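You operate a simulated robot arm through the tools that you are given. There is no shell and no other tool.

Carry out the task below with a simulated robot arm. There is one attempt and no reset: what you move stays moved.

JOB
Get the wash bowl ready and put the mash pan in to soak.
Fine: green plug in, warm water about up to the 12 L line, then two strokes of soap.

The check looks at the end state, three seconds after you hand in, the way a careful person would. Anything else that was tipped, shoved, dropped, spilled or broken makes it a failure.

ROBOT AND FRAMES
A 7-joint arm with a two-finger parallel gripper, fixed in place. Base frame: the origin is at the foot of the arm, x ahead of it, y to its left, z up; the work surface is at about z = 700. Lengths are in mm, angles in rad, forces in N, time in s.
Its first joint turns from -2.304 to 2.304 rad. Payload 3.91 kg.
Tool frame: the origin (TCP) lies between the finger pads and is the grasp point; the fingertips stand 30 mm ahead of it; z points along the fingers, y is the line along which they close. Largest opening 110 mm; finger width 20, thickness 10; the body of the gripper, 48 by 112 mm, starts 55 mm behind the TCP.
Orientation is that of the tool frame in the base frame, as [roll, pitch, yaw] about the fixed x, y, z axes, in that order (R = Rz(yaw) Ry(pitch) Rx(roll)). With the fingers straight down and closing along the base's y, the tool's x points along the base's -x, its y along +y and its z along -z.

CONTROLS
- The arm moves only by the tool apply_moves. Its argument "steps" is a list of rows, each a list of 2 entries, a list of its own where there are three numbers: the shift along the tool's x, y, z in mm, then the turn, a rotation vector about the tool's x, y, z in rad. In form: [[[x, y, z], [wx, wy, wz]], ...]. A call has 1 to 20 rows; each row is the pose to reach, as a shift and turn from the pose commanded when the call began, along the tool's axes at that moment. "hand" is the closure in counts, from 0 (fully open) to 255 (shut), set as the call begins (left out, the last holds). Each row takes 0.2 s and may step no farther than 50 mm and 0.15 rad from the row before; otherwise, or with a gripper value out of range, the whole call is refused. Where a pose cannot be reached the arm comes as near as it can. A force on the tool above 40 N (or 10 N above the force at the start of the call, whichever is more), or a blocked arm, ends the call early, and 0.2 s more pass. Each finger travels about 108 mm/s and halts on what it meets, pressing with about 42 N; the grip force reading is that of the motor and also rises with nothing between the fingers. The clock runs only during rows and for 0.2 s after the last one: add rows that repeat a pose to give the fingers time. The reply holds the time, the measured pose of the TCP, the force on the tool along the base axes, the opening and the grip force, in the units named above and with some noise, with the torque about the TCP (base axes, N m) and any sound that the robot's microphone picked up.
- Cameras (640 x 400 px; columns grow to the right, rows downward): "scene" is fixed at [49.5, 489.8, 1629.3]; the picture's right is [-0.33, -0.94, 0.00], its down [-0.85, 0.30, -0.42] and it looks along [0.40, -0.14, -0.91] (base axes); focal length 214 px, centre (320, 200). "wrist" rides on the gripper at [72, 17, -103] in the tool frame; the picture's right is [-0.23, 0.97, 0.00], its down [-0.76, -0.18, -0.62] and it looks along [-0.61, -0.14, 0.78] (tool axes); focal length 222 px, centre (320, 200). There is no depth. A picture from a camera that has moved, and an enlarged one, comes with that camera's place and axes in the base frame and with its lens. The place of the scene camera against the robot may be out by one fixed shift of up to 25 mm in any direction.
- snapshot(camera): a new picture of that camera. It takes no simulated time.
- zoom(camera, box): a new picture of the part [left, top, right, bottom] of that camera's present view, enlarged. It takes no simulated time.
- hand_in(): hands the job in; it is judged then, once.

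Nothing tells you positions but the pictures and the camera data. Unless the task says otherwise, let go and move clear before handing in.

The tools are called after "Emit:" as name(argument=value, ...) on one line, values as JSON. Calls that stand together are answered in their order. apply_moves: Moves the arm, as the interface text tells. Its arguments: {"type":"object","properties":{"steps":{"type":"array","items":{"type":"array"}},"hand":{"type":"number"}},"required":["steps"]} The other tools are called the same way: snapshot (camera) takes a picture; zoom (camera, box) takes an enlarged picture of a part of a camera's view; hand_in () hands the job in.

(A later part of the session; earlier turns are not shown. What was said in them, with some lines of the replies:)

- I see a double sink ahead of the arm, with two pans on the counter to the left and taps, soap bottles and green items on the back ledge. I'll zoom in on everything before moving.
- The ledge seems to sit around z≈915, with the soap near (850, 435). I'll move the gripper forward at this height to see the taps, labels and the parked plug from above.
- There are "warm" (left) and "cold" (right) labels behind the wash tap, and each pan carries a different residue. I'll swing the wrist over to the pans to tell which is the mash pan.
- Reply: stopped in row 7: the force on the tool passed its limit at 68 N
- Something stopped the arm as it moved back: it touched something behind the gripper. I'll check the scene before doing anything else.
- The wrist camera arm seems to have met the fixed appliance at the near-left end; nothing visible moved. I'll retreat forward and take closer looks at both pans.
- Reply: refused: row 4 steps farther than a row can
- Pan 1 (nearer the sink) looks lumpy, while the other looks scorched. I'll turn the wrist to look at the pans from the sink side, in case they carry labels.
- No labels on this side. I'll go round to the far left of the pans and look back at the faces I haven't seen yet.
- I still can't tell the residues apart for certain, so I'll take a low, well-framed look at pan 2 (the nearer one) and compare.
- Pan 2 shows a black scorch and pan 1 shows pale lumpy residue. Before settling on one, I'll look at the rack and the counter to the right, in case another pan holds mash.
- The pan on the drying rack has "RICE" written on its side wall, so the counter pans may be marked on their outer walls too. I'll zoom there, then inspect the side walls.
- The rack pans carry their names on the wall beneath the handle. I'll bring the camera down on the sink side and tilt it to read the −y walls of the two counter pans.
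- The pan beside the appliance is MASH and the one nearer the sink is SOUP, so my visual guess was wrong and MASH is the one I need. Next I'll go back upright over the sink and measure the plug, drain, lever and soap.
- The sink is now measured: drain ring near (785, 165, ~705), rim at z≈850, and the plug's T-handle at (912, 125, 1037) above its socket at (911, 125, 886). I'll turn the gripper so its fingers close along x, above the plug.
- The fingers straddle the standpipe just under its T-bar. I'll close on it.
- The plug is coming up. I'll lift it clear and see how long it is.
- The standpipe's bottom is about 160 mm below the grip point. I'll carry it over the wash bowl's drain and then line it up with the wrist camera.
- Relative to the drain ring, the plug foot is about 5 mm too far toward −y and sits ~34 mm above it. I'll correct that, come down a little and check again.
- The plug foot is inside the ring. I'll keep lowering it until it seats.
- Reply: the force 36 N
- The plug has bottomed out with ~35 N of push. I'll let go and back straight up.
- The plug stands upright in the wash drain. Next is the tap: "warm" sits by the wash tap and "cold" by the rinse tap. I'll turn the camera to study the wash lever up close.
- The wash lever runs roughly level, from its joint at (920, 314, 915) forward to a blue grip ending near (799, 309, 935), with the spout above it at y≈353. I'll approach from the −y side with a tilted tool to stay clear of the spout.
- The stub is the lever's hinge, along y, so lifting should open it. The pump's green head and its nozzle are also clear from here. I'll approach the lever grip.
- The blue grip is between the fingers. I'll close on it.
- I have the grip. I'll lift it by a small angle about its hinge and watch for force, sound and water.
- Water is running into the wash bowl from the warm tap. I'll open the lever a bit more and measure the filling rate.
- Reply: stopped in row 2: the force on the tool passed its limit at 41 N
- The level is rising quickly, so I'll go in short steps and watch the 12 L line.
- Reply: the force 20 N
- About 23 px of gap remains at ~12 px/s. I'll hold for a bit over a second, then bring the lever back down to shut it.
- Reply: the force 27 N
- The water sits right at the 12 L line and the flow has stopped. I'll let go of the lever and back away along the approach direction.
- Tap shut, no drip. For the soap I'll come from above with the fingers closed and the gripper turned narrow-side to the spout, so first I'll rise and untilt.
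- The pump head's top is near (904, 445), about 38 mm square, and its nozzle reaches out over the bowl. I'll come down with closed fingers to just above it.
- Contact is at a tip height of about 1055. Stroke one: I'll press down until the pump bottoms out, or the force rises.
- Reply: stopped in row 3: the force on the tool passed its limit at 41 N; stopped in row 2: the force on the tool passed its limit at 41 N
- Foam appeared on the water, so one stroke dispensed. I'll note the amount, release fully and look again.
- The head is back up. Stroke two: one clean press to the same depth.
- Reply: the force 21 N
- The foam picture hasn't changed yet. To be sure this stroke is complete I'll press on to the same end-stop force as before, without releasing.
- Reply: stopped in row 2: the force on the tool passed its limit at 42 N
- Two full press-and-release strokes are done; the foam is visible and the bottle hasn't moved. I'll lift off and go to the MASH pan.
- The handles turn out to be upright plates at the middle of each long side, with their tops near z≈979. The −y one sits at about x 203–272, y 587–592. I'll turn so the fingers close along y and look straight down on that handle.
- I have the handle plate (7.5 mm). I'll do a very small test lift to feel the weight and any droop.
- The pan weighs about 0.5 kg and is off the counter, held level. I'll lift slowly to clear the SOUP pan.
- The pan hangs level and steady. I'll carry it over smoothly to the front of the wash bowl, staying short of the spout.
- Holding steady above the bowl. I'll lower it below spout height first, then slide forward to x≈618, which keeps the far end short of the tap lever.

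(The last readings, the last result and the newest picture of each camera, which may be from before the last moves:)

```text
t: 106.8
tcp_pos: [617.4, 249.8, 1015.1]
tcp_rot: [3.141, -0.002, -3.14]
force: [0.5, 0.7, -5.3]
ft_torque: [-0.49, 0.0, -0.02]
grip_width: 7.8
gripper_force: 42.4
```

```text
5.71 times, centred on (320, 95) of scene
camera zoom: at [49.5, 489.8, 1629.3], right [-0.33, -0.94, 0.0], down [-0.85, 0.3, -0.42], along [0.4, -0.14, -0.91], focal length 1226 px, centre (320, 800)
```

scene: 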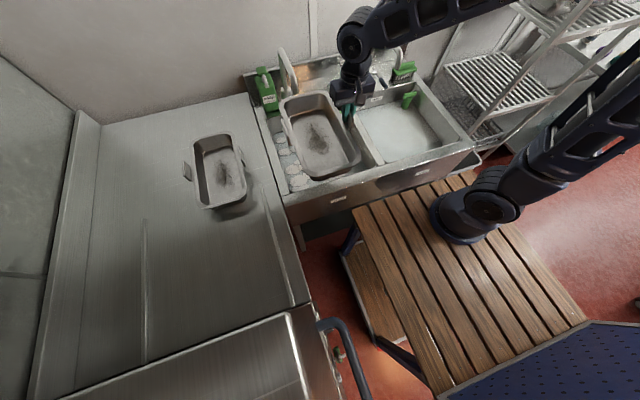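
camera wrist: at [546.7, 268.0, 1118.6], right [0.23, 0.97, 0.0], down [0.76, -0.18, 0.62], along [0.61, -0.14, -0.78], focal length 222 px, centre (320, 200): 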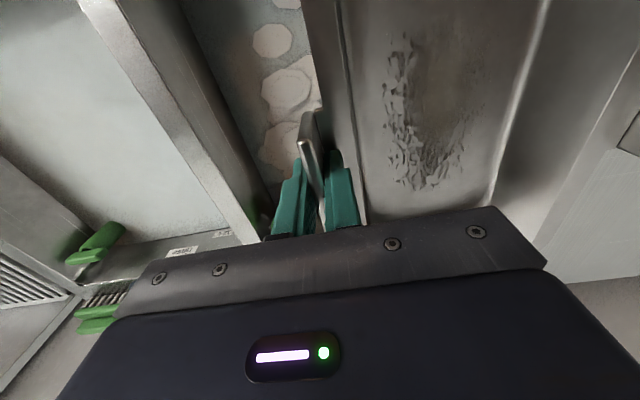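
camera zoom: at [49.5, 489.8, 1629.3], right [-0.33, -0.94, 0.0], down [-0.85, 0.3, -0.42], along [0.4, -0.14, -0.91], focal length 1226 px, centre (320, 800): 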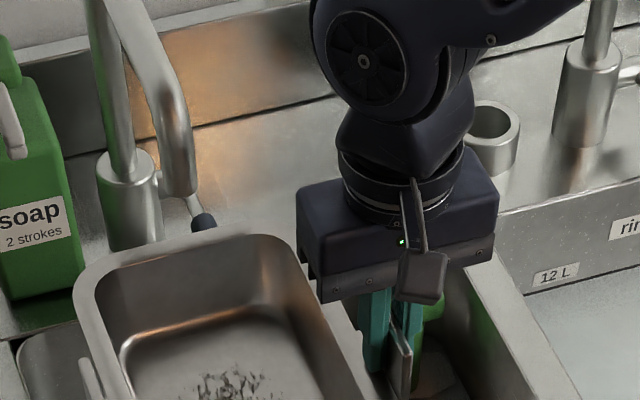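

Emit:
apply_moves(steps=[[[0, 0, 8], [0, 0, 0]], [[0, 0, 20], [0, 0, 0]], [[0, 0, 30], [0, 0, 0]], [[0, 0, 30], [0, 0, 0]]])

Emit:
zoom(camera="scene", box=[270, 70, 370, 140])

Emit:
zoom(camera="scene", box=[270, 90, 410, 220])

```text
t: 107.8
tcp_pos: [618.0, 252.0, 985.6]
tcp_rot: [-3.141, -0.002, -3.14]
force: [-0.2, -0.1, -5.2]
ft_torque: [-0.48, 0.01, 0.05]
grip_width: 7.6
gripper_force: 42.2
```

```text
5.71 times, centred on (320, 105) of scene
camera zoom: at [49.5, 489.8, 1629.3], right [-0.33, -0.94, 0.0], down [-0.85, 0.3, -0.42], along [0.4, -0.14, -0.91], focal length 1226 px, centre (320, 743)
```

zoom: 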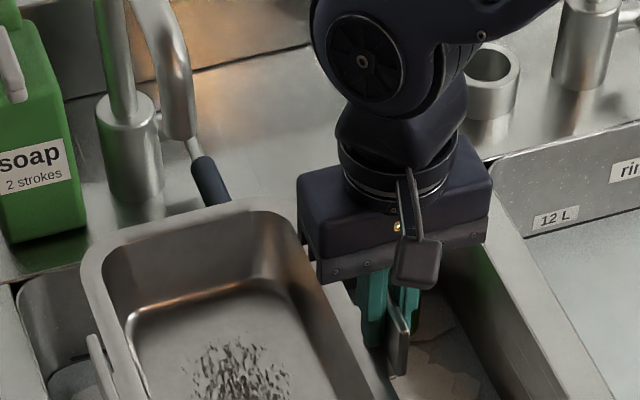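

```text
3.08 times, centred on (340, 155) of scene
camera zoom: at [49.5, 489.8, 1629.3], right [-0.33, -0.94, 0.0], down [-0.85, 0.3, -0.42], along [0.4, -0.14, -0.91], focal length 660 px, centre (258, 338)
```

zoom: 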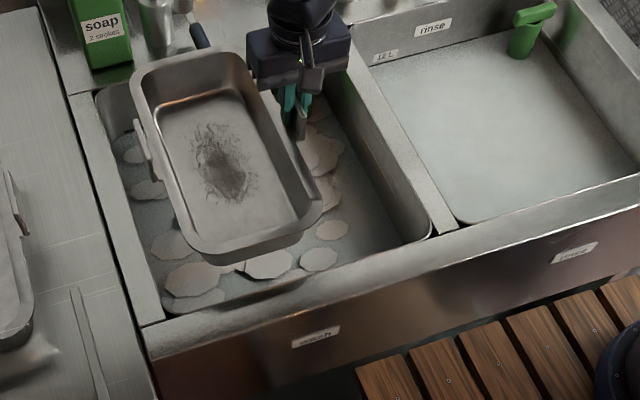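

Emit:
apply_moves(steps=[[[3, 0, 0], [0, 0, 0]], [[5, 0, 0], [0, 0, 0]], [[5, 0, 8], [0, 0, 0]], [[5, 0, 18], [0, 0, 0]], [[5, 0, 28], [0, 0, 0]], [[5, 0, 38], [0, 0, 0]], [[5, 0, 48], [0, 0, 0]], [[5, 0, 55], [0, 0, 0]], [[5, 0, 55], [0, 0, 0]]])

Emit:
zoom(camera="scene", box=[270, 70, 370, 140])

Emit:
zoom(camera="scene", box=[270, 90, 410, 220])

Emit:
snapshot(camera="wrist")

```text
t: 109.8
tcp_pos: [613.8, 251.5, 931.9]
tcp_rot: [-3.14, -0.001, -3.14]
force: [0.2, 0.6, -4.2]
ft_torque: [-0.47, -0.02, 0.03]
grip_width: 7.9
gripper_force: 42.3
```

```text
5.71 times, centred on (320, 105) of scene
camera zoom: at [49.5, 489.8, 1629.3], right [-0.33, -0.94, 0.0], down [-0.85, 0.3, -0.42], along [0.4, -0.14, -0.91], focal length 1226 px, centre (320, 743)
```

zoom: 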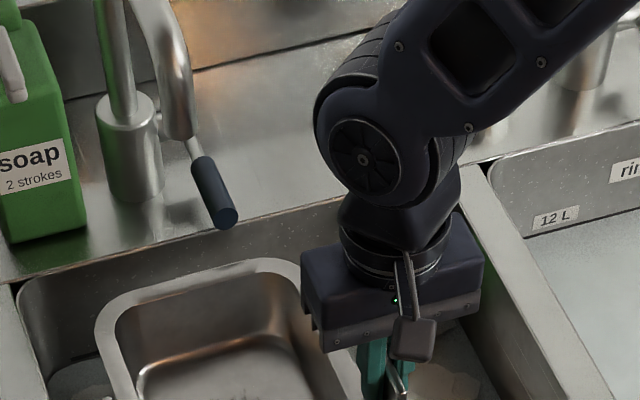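

```text
3.08 times, centred on (340, 155) of scene
camera zoom: at [49.5, 489.8, 1629.3], right [-0.33, -0.94, 0.0], down [-0.85, 0.3, -0.42], along [0.4, -0.14, -0.91], focal length 660 px, centre (258, 338)
```

zoom: 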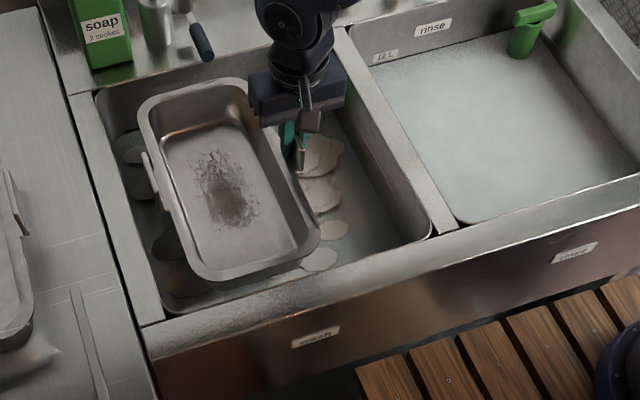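

```text
taken
camera wrist: at [542.0, 268.2, 1033.6], right [0.23, 0.97, 0.0], down [0.76, -0.18, 0.62], along [0.61, -0.14, -0.78], focal length 222 px, centre (320, 200)
```

wrist: 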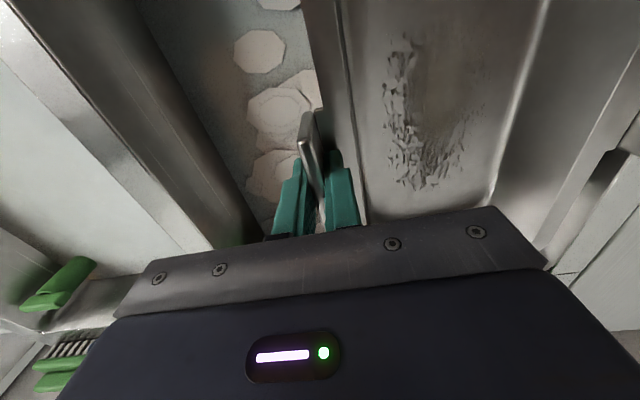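

The lever is cleared with room to spare. I'll lower slowly to the water while watching the force.

Emit:
apply_moves(steps=[[[0, 0, 6], [0, 0, 0]], [[0, 0, 16], [0, 0, 0]], [[0, 0, 26], [0, 0, 0]], [[0, 0, 36], [0, 0, 0]], [[0, 0, 46], [0, 0, 0]], [[0, 0, 52], [0, 0, 0]]])

Emit:
zoom(camera="scene", box=[270, 80, 410, 210])

Emit:
snapshot(camera="wrist")

```text
t: 111.2
tcp_pos: [613.7, 249.7, 878.0]
tcp_rot: [-3.141, -0.002, -3.14]
force: [-0.5, 0.5, -4.7]
ft_torque: [-0.49, 0.0, -0.05]
grip_width: 7.8
gripper_force: 41.7
```

```text
3.08 times, centred on (340, 145) of scene
camera zoom: at [49.5, 489.8, 1629.3], right [-0.33, -0.94, 0.0], down [-0.85, 0.3, -0.42], along [0.4, -0.14, -0.91], focal length 660 px, centre (258, 369)
```

zoom: 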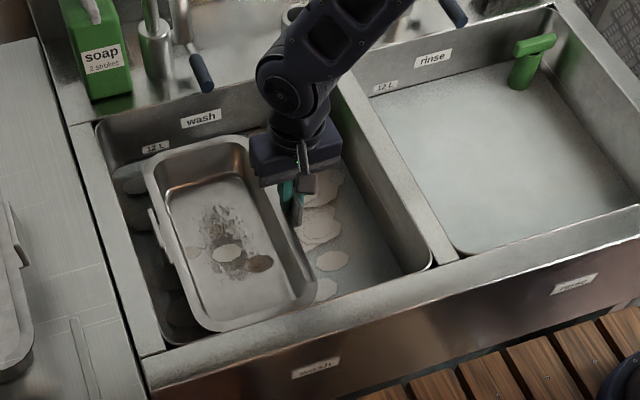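

```text
taken
camera wrist: at [542.0, 267.7, 981.3], right [0.23, 0.97, 0.0], down [0.76, -0.18, 0.62], along [0.61, -0.14, -0.78], focal length 222 px, centre (320, 200)
```

wrist: 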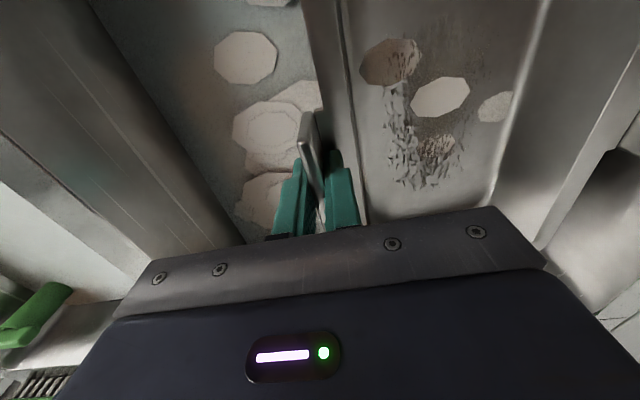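

No buoyancy to fight; the water shows inside the pan. I'll continue down to the bowl floor, gently.

Emit:
apply_moves(steps=[[[0, 0, 8], [0, 0, 0]], [[0, 0, 18], [0, 0, 0]], [[0, 0, 28], [0, 0, 0]], [[0, 0, 36], [0, 0, 0]], [[0, 0, 44], [0, 0, 0]], [[0, 0, 50], [0, 0, 0]]])

Emit:
zoom(camera="scene", box=[270, 80, 410, 210])

Emit:
snapshot(camera="wrist")

```text
t: 112.6
tcp_pos: [613.0, 249.9, 828.4]
tcp_rot: [3.14, -0.004, -3.141]
force: [-0.4, -1.1, -4.7]
ft_torque: [-0.47, 0.04, -0.01]
grip_width: 7.6
gripper_force: 42.4
```

```text
3.08 times, centred on (340, 145) of scene
camera zoom: at [49.5, 489.8, 1629.3], right [-0.33, -0.94, 0.0], down [-0.85, 0.3, -0.42], along [0.4, -0.14, -0.91], focal length 660 px, centre (258, 369)
```

zoom: 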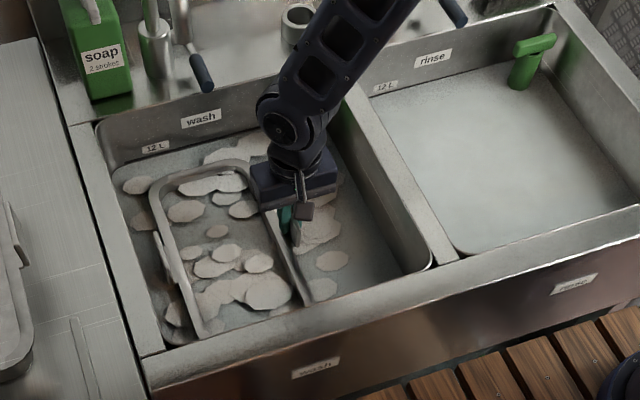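

```text
taken
camera wrist: at [541.6, 267.6, 931.1], right [0.23, 0.97, 0.0], down [0.76, -0.18, 0.62], along [0.61, -0.14, -0.78], focal length 222 px, centre (320, 200)
```

wrist: 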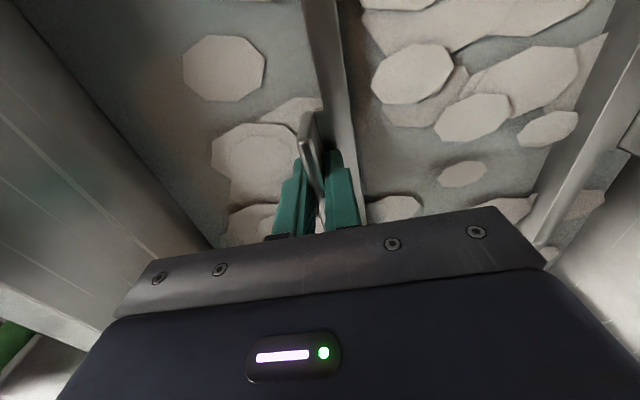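

Emit:
apply_moves(steps=[[[0, 0, 5], [0, 0, 0]], [[0, 0, 10], [0, 0, 0]], [[0, 0, 14], [0, 0, 0]]])

Emit:
apply_moves(steps=[[[0, 0, 2], [0, 0, 0]], [[0, 0, 4], [0, 0, 0]], [[0, 0, 6], [0, 0, 0]]])

```text
t: 113.4
tcp_pos: [612.5, 250.7, 813.6]
tcp_rot: [3.14, -0.001, -3.139]
force: [0.0, -0.1, -4.6]
ft_torque: [-0.52, 0.03, 0.01]
grip_width: 7.9
gripper_force: 42.1
```

```text
t: 114.2
tcp_pos: [612.5, 250.4, 807.3]
tcp_rot: [-3.14, -0.003, -3.137]
force: [0.2, -0.1, -4.9]
ft_torque: [-0.48, -0.02, 0.01]
grip_width: 8.3
gripper_force: 41.8
```

Emit:
apply_moves(steps=[[[0, 0, 3], [0, 0, 0]], [[0, 0, 6], [0, 0, 0]], [[0, 0, 8], [0, 0, 0]]])

Emit:
apply_moves(steps=[[[0, 0, 3], [0, 0, 0]], [[0, 0, 6], [0, 0, 0]]])

Emit:
zoom(camera="scene", box=[270, 80, 410, 210])

```text
t: 115.0
tcp_pos: [612.6, 250.7, 800.0]
tcp_rot: [-3.141, -0.001, -3.141]
force: [-1.3, 0.0, -5.6]
ft_torque: [-0.51, -0.01, -0.02]
grip_width: 7.8
gripper_force: 42.1
```

```text
t: 115.6
tcp_pos: [612.5, 249.3, 796.1]
tcp_rot: [3.14, 0.001, -3.14]
force: [-2.5, -8.6, 31.3]
ft_torque: [-0.18, 0.01, 0.07]
grip_width: 8.0
gripper_force: 41.9
```

```text
3.08 times, centred on (340, 145) of scene
camera zoom: at [49.5, 489.8, 1629.3], right [-0.33, -0.94, 0.0], down [-0.85, 0.3, -0.42], along [0.4, -0.14, -0.91], focal length 660 px, centre (258, 369)
```

zoom: 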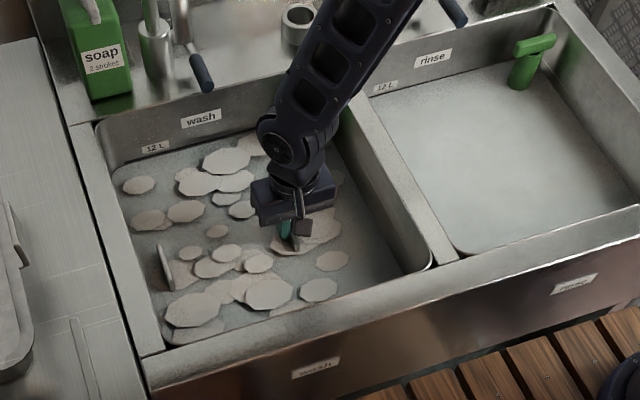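

The pan rests on the bowl floor, fully under water. I'll ease off the pressure, release and withdraw straight up.

Emit:
apply_moves(steps=[[[0, 0, -1.5], [0, 0, 0]], [[0, 0, -2], [0, 0, 0]]])

Emit:
apply_moves(steps=[[[0, 0, 0], [0, 0, 0]], [[0, 0, 0], [0, 0, 0]], [[0, 0, 0], [0, 0, 0]]], hand=150)

Emit:
apply_moves(steps=[[[0, 0, -10], [0, 0, 0]], [[0, 0, -30], [0, 0, 0]], [[0, 0, -60], [0, 0, 0]], [[0, 0, -100], [0, 0, 0]], [[0, 0, -140], [0, 0, 0]], [[0, 0, -180], [0, 0, 0]], [[0, 0, -220], [0, 0, 0]]])

Emit:
snapshot(camera="wrist")

Emit:
zoom(camera="scene", box=[230, 40, 430, 230])

```text
t: 116.2
tcp_pos: [611.9, 250.3, 796.5]
tcp_rot: [-3.141, -0.004, -3.139]
force: [-0.2, 0.1, -2.2]
ft_torque: [0.06, -0.52, -0.1]
grip_width: 7.7
gripper_force: 42.3
```

```text
t: 117.0
tcp_pos: [612.7, 249.4, 796.2]
tcp_rot: [-3.141, -0.002, -3.14]
force: [0.9, -0.4, -0.2]
ft_torque: [0.01, 0.03, 0.02]
grip_width: 45.1
gripper_force: 0.1
```

```text
t: 118.6
tcp_pos: [612.2, 250.6, 1015.6]
tcp_rot: [-3.141, -0.003, -3.138]
force: [-0.3, -0.2, -0.2]
ft_torque: [-0.04, 0.01, 0.03]
grip_width: 45.4
gripper_force: 0.0
```

```text
taken
camera wrist: at [541.4, 268.1, 1118.7], right [0.23, 0.97, 0.0], down [0.76, -0.18, 0.62], along [0.6, -0.14, -0.78], focal length 222 px, centre (320, 200)
```

wrist: 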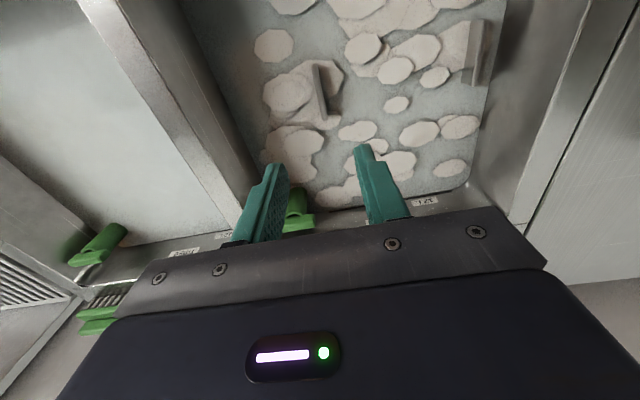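

```text
2.11 times, centred on (330, 135) of scene
camera zoom: at [49.5, 489.8, 1629.3], right [-0.33, -0.94, 0.0], down [-0.85, 0.3, -0.42], along [0.4, -0.14, -0.91], focal length 452 px, centre (299, 337)
```

zoom: 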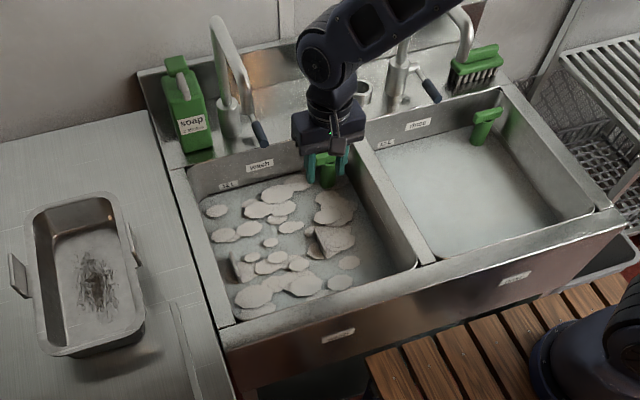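

The pan is in and level, with its handles just above the surface. I'll move the arm clear and do a final check.

Emit:
apply_moves(steps=[[[15, 0, -30], [0, 0, 0]], [[35, 0, -60], [0, 0, 0]], [[55, 5, -95], [0, 0, 0]], [[75, 10, -130], [0, 0, 0]], [[95, 20, -165], [0, 0, 0]], [[110, 30, -205], [0, 0, 0]], [[125, 40, -245], [0, 0, 0]], [[140, 55, -280], [0, 0, 0]], [[147, 67, -304], [0, 0, 0]]])

Emit:
snapshot(camera="scene")

Emit:
zoom(camera="scene", box=[280, 90, 370, 160])

Emit:
zoom(camera="scene", box=[240, 40, 420, 200])

Emit:
snapshot(camera="wrist")

```text
t: 120.6
tcp_pos: [465.9, 318.2, 1320.2]
tcp_rot: [-3.142, -0.001, -3.14]
force: [0.3, -0.2, 0.0]
ft_torque: [0.01, 0.06, 0.0]
grip_width: 45.0
gripper_force: 0.1
```

```text
taken
```

scene: 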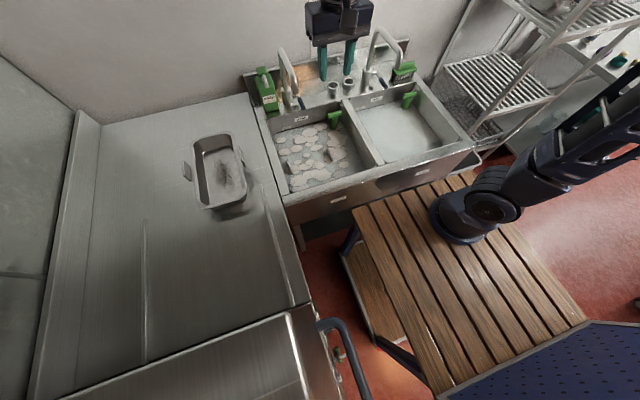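

```text
5.71 times, centred on (325, 125) of scene
camera zoom: at [49.5, 489.8, 1629.3], right [-0.33, -0.94, 0.0], down [-0.85, 0.3, -0.42], along [0.4, -0.14, -0.91], focal length 1226 px, centre (291, 629)
```

zoom: 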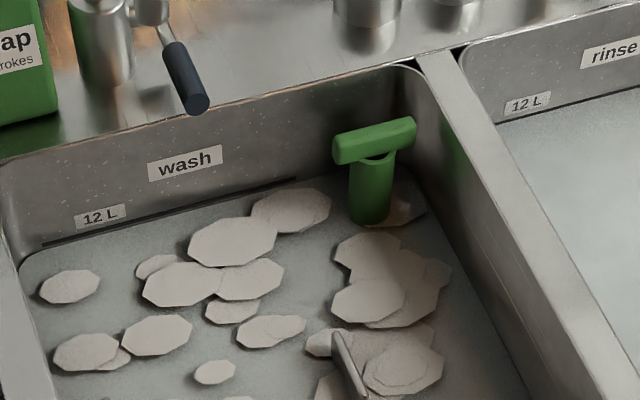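

```text
2.50 times, centred on (330, 120) of scene
camera zoom: at [49.5, 489.8, 1629.3], right [-0.33, -0.94, 0.0], down [-0.85, 0.3, -0.42], along [0.4, -0.14, -0.91], focal length 536 px, centre (295, 400)
```

zoom: 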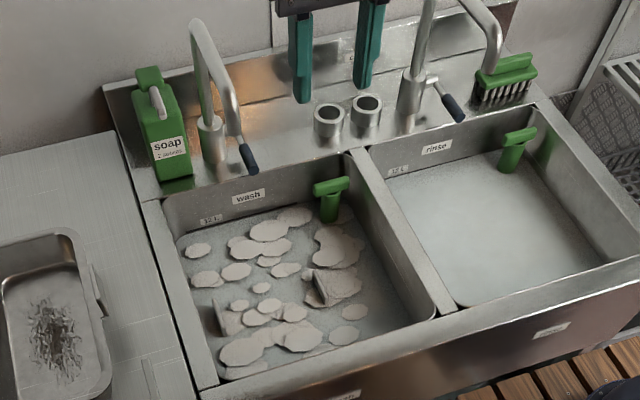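

```text
taken
camera wrist: at [395.7, 334.9, 1423.3], right [0.23, 0.97, 0.0], down [0.76, -0.18, 0.62], along [0.6, -0.14, -0.78], focal length 222 px, centre (320, 200)
```

wrist: 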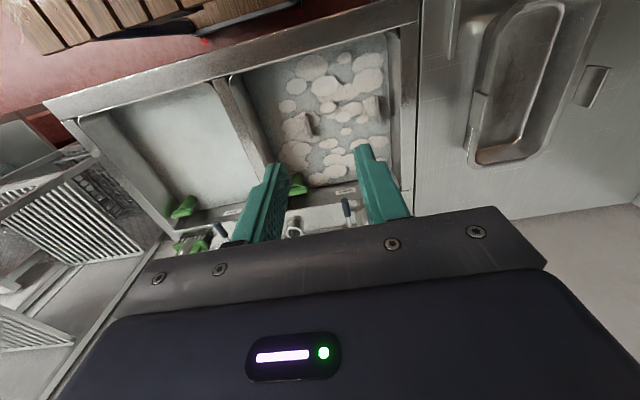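

Everything is in place: plug seated, water at the 12 L line and holding, tap off, two soap strokes given and the MASH pan soaking. The SOUP pan, soap bottle, brush and rinse bowl look as they did, and the arm is clear, so I'm handing in.

Emit:
hand_in()

```text
The job is handed in.
```

The wash bowl is ready and the mash pan is in it soaking. I've handed the job in, but no verdict came back.

- **Plug:** the green plug is seated in the wash drain, and the water level held after filling.
- **Water:** I filled from the tap labelled "warm" to the 12 L line, then shut it. I had no way to measure the temperature.
- **Soap:** I gave two full press-and-release strokes. Foam appeared on the first and looked no different after the second, so two strokes is my count, not something the picture shows.
- **Pan:** the two pans look alike. I read the marks on their sides and took the one marked MASH, not SOUP. It rests level on the bowl floor, under water except for its handles.

Early on, the wrist camera bumped the fixed appliance at the near-left end and the arm stopped itself. I saw nothing move or get damaged there. The SOUP pan, soap bottle, brush and rinse bowl look as they did at the start. The gripper is empty and the arm is clear of everything.
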